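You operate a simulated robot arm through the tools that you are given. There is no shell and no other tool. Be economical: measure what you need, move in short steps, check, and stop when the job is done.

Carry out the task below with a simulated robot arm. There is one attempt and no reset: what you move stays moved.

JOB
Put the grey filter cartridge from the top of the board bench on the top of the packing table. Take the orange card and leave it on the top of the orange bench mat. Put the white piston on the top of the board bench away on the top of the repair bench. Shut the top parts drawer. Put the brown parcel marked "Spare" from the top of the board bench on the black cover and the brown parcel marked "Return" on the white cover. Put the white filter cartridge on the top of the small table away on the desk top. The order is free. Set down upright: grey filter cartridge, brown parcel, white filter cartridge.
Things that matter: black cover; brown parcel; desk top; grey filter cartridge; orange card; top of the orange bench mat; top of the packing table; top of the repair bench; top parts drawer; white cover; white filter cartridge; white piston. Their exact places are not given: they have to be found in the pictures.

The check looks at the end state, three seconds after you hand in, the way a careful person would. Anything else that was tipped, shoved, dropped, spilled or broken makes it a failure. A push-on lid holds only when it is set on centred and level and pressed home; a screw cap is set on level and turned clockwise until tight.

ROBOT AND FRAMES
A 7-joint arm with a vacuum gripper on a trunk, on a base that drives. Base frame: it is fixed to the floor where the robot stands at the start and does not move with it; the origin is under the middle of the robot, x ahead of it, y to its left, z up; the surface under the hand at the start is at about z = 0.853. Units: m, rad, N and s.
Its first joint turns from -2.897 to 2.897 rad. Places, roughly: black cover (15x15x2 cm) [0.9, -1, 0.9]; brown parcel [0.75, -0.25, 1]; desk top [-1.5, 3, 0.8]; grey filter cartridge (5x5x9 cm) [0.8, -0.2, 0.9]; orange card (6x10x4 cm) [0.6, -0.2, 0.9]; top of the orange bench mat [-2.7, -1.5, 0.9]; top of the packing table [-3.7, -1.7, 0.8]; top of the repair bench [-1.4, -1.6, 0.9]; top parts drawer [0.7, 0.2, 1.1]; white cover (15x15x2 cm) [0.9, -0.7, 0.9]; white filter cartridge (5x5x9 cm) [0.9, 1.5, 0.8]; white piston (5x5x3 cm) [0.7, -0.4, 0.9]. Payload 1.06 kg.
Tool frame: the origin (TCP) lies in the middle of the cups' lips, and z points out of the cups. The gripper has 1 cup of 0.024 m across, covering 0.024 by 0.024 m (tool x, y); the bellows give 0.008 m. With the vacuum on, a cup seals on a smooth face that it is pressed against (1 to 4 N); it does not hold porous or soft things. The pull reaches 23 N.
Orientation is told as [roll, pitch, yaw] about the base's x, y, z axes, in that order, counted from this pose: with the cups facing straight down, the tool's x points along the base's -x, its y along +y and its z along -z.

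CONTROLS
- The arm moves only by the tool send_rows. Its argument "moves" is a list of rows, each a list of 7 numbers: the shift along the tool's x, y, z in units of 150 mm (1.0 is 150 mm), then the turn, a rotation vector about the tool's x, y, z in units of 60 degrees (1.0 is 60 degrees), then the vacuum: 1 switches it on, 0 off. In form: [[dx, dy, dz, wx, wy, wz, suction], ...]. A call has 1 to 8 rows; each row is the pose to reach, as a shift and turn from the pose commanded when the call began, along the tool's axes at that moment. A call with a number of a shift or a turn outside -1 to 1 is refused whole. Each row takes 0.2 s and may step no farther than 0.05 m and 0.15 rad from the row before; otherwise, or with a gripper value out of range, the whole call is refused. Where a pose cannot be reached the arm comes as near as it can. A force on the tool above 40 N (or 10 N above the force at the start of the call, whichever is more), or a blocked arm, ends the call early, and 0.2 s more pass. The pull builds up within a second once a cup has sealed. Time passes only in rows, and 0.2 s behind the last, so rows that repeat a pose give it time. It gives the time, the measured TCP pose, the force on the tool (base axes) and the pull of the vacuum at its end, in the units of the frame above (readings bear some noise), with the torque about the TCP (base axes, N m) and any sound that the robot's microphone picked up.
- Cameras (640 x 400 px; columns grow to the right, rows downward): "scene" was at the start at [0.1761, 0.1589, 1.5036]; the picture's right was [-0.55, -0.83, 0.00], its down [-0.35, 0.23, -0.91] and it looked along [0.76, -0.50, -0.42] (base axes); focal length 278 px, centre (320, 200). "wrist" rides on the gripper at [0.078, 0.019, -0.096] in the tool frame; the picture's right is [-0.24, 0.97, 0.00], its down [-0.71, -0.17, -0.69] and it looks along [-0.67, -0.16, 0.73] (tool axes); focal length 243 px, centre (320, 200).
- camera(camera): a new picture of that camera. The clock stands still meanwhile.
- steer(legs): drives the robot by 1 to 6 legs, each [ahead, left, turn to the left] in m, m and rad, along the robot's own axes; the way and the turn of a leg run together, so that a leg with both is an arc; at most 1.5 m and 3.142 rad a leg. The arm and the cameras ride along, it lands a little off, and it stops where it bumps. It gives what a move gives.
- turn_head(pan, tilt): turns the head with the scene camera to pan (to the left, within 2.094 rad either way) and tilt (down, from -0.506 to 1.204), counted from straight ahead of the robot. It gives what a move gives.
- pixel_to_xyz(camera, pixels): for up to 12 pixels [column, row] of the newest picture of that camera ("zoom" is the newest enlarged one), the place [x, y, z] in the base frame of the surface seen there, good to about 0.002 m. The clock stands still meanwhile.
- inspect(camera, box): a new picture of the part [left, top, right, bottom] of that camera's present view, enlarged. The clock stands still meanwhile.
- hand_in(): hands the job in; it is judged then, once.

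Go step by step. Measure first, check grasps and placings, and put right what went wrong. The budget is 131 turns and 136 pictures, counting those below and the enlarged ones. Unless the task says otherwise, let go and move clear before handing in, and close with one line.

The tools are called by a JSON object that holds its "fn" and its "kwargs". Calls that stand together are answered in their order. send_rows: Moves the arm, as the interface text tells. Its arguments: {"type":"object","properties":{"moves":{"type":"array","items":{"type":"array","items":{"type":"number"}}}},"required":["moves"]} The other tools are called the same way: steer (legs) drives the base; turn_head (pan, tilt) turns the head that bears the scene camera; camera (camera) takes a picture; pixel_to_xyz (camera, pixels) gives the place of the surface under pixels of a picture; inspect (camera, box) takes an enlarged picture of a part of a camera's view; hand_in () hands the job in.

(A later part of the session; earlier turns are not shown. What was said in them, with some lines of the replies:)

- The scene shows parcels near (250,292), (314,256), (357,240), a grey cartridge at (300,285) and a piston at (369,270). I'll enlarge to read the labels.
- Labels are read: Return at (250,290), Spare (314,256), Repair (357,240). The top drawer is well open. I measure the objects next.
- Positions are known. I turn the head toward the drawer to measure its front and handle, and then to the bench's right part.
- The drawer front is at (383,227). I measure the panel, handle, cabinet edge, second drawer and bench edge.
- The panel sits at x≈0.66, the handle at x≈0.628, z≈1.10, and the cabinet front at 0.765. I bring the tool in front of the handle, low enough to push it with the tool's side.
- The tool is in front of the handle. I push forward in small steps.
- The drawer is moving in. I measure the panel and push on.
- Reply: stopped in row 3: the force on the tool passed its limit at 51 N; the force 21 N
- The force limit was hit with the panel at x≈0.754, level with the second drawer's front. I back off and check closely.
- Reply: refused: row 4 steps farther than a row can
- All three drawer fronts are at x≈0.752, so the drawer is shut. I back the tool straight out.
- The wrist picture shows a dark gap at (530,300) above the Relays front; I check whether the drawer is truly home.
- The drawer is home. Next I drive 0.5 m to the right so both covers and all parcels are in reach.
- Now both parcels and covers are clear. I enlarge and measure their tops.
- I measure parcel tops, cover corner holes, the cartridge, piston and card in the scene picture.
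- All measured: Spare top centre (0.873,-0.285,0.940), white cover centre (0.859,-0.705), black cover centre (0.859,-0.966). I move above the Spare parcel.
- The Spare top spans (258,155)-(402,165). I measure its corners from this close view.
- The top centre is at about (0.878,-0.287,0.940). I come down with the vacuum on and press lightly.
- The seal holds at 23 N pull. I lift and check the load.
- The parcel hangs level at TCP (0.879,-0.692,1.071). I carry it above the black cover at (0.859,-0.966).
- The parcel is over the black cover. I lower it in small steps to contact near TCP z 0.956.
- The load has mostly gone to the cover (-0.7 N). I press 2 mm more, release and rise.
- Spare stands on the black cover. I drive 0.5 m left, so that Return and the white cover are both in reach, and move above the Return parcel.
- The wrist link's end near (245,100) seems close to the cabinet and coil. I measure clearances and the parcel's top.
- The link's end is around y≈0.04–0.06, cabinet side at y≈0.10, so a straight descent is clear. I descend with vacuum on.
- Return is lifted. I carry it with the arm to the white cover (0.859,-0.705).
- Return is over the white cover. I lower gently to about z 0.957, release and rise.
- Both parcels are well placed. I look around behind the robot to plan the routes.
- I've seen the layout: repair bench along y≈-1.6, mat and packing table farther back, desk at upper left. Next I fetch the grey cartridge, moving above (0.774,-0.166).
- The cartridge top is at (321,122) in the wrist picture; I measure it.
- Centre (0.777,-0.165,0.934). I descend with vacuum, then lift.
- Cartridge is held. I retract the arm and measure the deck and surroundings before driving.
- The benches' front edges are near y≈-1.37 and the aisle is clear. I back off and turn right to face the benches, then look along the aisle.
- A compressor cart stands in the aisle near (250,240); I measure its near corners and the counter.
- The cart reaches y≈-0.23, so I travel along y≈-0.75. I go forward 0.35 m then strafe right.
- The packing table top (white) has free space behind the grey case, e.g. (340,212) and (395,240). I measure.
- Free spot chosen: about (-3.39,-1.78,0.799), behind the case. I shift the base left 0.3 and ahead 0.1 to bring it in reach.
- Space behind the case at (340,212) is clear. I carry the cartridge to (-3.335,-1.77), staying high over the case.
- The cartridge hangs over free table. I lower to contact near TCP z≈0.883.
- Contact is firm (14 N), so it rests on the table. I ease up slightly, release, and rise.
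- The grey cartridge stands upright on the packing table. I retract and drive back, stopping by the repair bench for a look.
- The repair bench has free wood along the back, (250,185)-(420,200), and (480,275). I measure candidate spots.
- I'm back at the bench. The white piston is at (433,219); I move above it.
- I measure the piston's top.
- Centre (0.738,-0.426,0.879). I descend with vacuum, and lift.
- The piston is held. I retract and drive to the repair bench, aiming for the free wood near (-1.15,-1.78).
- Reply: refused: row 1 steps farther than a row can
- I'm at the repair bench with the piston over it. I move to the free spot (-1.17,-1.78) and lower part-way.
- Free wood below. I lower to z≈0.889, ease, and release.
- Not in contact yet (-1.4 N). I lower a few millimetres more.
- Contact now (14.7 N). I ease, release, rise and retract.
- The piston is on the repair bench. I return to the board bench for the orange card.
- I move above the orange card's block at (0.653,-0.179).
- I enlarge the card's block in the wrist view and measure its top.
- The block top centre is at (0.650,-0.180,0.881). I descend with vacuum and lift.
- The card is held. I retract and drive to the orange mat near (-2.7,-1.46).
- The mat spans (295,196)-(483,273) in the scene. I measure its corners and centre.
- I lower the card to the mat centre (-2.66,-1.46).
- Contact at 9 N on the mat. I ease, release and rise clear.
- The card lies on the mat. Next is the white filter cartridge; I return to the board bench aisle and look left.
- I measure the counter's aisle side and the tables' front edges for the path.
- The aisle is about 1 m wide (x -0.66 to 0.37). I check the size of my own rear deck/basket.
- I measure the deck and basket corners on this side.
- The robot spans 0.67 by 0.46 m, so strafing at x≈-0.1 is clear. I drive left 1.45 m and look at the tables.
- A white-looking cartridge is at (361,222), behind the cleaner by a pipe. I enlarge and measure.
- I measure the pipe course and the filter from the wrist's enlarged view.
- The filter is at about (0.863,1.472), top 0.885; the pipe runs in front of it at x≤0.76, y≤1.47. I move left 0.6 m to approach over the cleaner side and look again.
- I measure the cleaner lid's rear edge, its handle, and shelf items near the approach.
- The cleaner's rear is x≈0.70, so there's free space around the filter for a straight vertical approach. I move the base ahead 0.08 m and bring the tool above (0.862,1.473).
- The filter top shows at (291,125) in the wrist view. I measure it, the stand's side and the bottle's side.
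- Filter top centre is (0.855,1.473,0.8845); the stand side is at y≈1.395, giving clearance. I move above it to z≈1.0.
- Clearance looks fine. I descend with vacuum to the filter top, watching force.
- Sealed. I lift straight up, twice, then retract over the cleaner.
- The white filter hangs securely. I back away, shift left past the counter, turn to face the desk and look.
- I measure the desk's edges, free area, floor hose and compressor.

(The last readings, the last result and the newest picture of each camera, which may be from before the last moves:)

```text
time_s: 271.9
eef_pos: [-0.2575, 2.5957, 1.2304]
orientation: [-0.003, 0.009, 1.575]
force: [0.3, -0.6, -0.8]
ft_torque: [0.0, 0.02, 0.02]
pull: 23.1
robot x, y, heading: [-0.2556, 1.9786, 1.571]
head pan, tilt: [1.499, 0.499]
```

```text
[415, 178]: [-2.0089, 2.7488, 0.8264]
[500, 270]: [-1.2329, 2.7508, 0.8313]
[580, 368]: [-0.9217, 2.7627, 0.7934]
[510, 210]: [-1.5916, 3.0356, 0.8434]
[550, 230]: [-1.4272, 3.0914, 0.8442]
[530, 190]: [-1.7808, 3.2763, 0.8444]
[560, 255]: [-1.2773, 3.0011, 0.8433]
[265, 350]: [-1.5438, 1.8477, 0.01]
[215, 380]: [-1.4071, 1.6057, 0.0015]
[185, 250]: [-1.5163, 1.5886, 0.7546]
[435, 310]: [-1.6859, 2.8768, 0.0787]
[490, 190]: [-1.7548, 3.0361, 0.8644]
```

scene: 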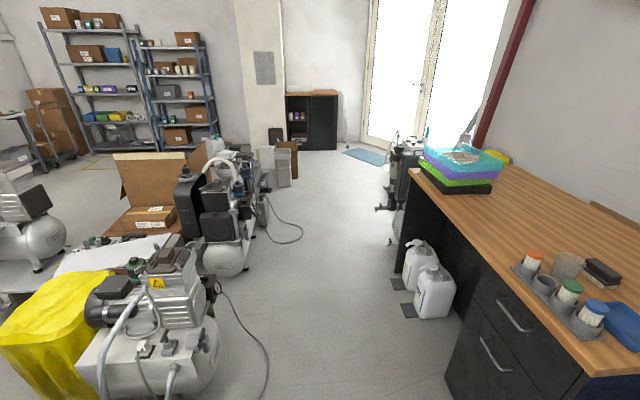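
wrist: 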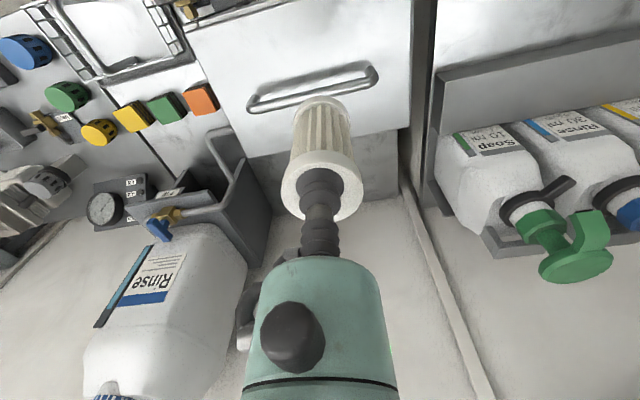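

The desk front is y≈2.75, top z 0.8435, with free space around (-1.4,3.0). I drive ahead 0.27 and left 1.05.

{"fn": "steer", "kwargs": {"legs": [[0.27, 0, 0], [0, 1.08, 0]]}}

{"fn": "turn_head", "kwargs": {"pan": 0.1, "tilt": 0.7}}

{"fn": "camera", "kwargs": {"camera": "scene"}}

{"fn": "camera", "kwargs": {"camera": "wrist"}}

```text
time_s: 278.9
eef_pos: [-1.3408, 2.8632, 1.2312]
orientation: [-0.004, 0.009, 1.585]
force: [0.9, 0.0, -1.6]
ft_torque: [-0.02, 0.02, 0.03]
pull: 22.9
robot x, y, heading: [-1.3335, 2.246, 1.583]
head pan, tilt: [1.499, 0.499]
```

```text
time_s: 280.5
eef_pos: [-1.3408, 2.8617, 1.2304]
orientation: [-0.003, 0.009, 1.584]
force: [-0.3, -0.6, -1.0]
ft_torque: [-0.01, 0.03, -0.02]
pull: 22.4
robot x, y, heading: [-1.3349, 2.2447, 1.577]
head pan, tilt: [0.099, 0.7]
```

```text
48 pictures are left
```

scene: 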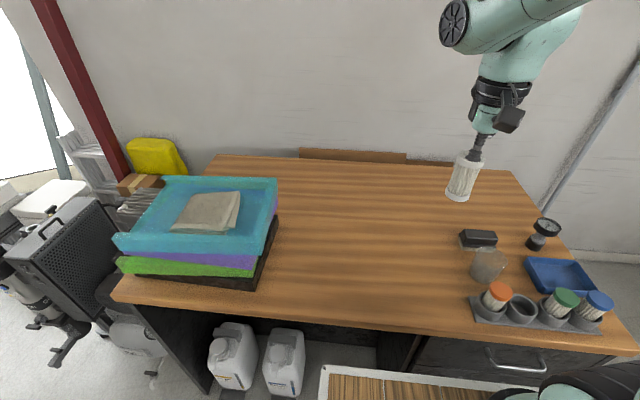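

```text
47 pictures are left
```

wrist: 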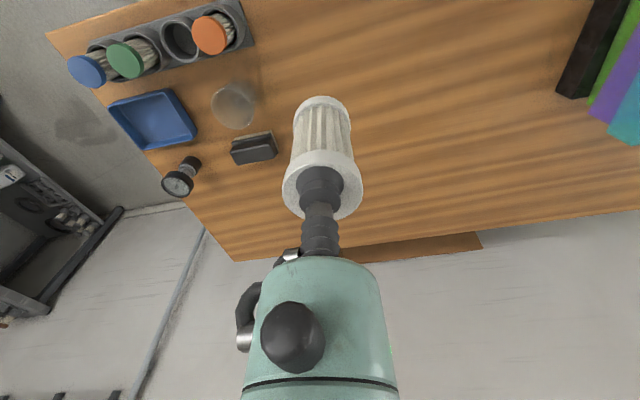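

The desk middle is free. I move to (-1.42,2.96) and descend.

{"fn": "send_rows", "kwargs": {"moves": [[-0.2, 0.15, 0.15, 0, 0, 0, 1], [-0.4, 0.3, 0.3, 0, 0, 0, 1], [-0.6, 0.45, 0.5, 0, 0, 0, 1], [-0.67, 0.525, 0.75, 0, 0, 0, 1], [-0.67, 0.525, 1, 0, 0, 0, 1]]}}

{"fn": "send_rows", "kwargs": {"moves": [[0, 0, 0.3, 0, 0, 0, 1], [0, 0, 0.6, 0, 0, 0, 1], [0, 0, 0.85, 0, 0, 0, 1], [0, 0, 0.92, 0, 0, 0, 1], [0, 0, 0.96, 0, 0, 0, 1], [0, 0, 0.96, 0, 0, 0, 1]]}}

{"fn": "camera", "kwargs": {"camera": "scene"}}

```text
time_s: 281.7
eef_pos: [-1.4202, 2.96, 1.0804]
orientation: [-0.004, 0.009, 1.584]
force: [-0.3, -0.4, -1.3]
ft_torque: [0.0, -0.01, 0.02]
pull: 22.7
robot x, y, heading: [-1.333, 2.2465, 1.583]
head pan, tilt: [0.099, 0.7]
```

```text
time_s: 283.1
eef_pos: [-1.4193, 2.9586, 0.9353]
orientation: [-0.002, 0.009, 1.585]
force: [-0.3, 0.6, -1.6]
ft_torque: [-0.02, -0.03, -0.01]
pull: 22.9
robot x, y, heading: [-1.3355, 2.2477, 1.581]
head pan, tilt: [0.099, 0.7]
```

```text
46 pictures are left
```

scene: 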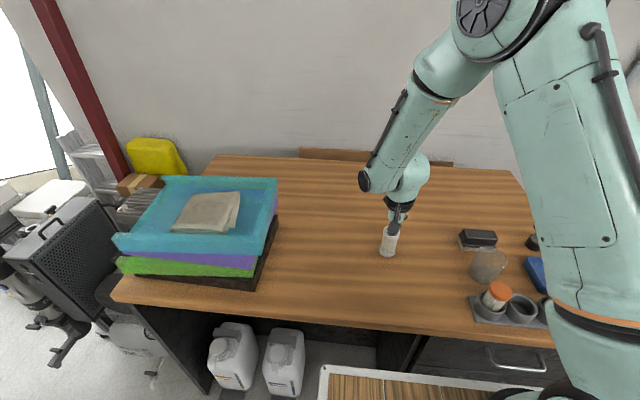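

Not yet in contact (-1.6 N). I lower in 2 mm steps.

{"fn": "send_rows", "kwargs": {"moves": [[0, 0, 0.015, 0, 0, 0, 1], [0, 0, 0.03, 0, 0, 0, 1], [0, 0, 0.045, 0, 0, 0, 1], [0, 0, 0.045, 0, 0, 0, 1]]}}

```text
time_s: 284.1
eef_pos: [-1.419, 2.9599, 0.9292]
orientation: [-0.004, 0.009, 1.586]
force: [1.0, -4.0, 10.7]
ft_torque: [0.03, -0.01, 0.02]
pull: 22.7
robot x, y, heading: [-1.3364, 2.25, 1.582]
head pan, tilt: [0.099, 0.7]
```

Contact at 10.7 N. I ease, release, rise and check.

{"fn": "send_rows", "kwargs": {"moves": [[0, 0, -0.01, 0, 0, 0, 1], [0, 0, -0.01, 0, 0, 0, 0], [0, 0, -0.01, 0, 0, 0, 0], [0, 0, -0.01, 0, 0, 0, 0], [0, 0, -0.01, 0, 0, 0, 0]]}}

{"fn": "send_rows", "kwargs": {"moves": [[0, 0, -0.05, 0, 0, 0, 0], [0, 0, -0.15, 0, 0, 0, 0], [0, 0, -0.4, 0, 0, 0, 0], [0, 0, -0.7, 0, 0, 0, 0], [0, 0, -1, 0, 0, 0, 0]]}}

{"fn": "send_rows", "kwargs": {"moves": [[0.2, 0, -0.25, 0, 0, 0, 0], [0.4, 0, -0.5, 0, 0, 0, 0], [0.6, 0, -0.7, 0, 0, 0, 0], [0.8, 0, -0.9, 0, 0, 0, 0], [1, 0, -1, 0, 0, 0, 0]]}}

{"fn": "camera", "kwargs": {"camera": "scene"}}

```text
time_s: 285.3
eef_pos: [-1.42, 2.9583, 0.9299]
orientation: [-0.005, 0.009, 1.584]
force: [-0.5, -0.6, 0.4]
ft_torque: [-0.02, 0.01, -0.02]
pull: 0.0
robot x, y, heading: [-1.335, 2.2444, 1.581]
head pan, tilt: [0.099, 0.7]
```

```text
time_s: 286.5
eef_pos: [-1.4198, 2.9607, 1.0801]
orientation: [-0.002, 0.012, 1.584]
force: [0.0, 0.0, 0.1]
ft_torque: [-0.05, -0.02, 0.0]
pull: 0.1
robot x, y, heading: [-1.3331, 2.2453, 1.58]
head pan, tilt: [0.099, 0.7]
```

```text
time_s: 287.7
eef_pos: [-1.4189, 2.8119, 1.2303]
orientation: [-0.003, 0.009, 1.582]
force: [0.3, 0.3, -0.9]
ft_torque: [0.02, -0.05, -0.03]
pull: 0.0
robot x, y, heading: [-1.3304, 2.2462, 1.584]
head pan, tilt: [0.099, 0.7]
```

```text
45 pictures are left
```

scene: 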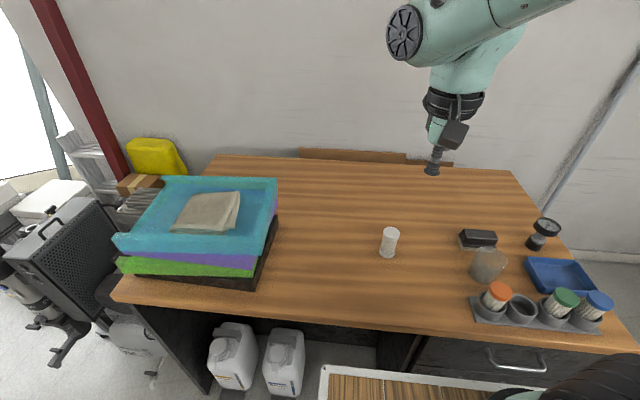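

The white filter stands upright on the desk at (389,242), and earlier pictures confirm every other item is in place and the drawer shut. The tool is clear, so I hand in.

{"fn": "hand_in", "kwargs": {}}

```text
The job is handed in.
```

The job is handed in: all six items were set down where you asked, checked in pictures after release, and the top parts drawer was pushed shut.
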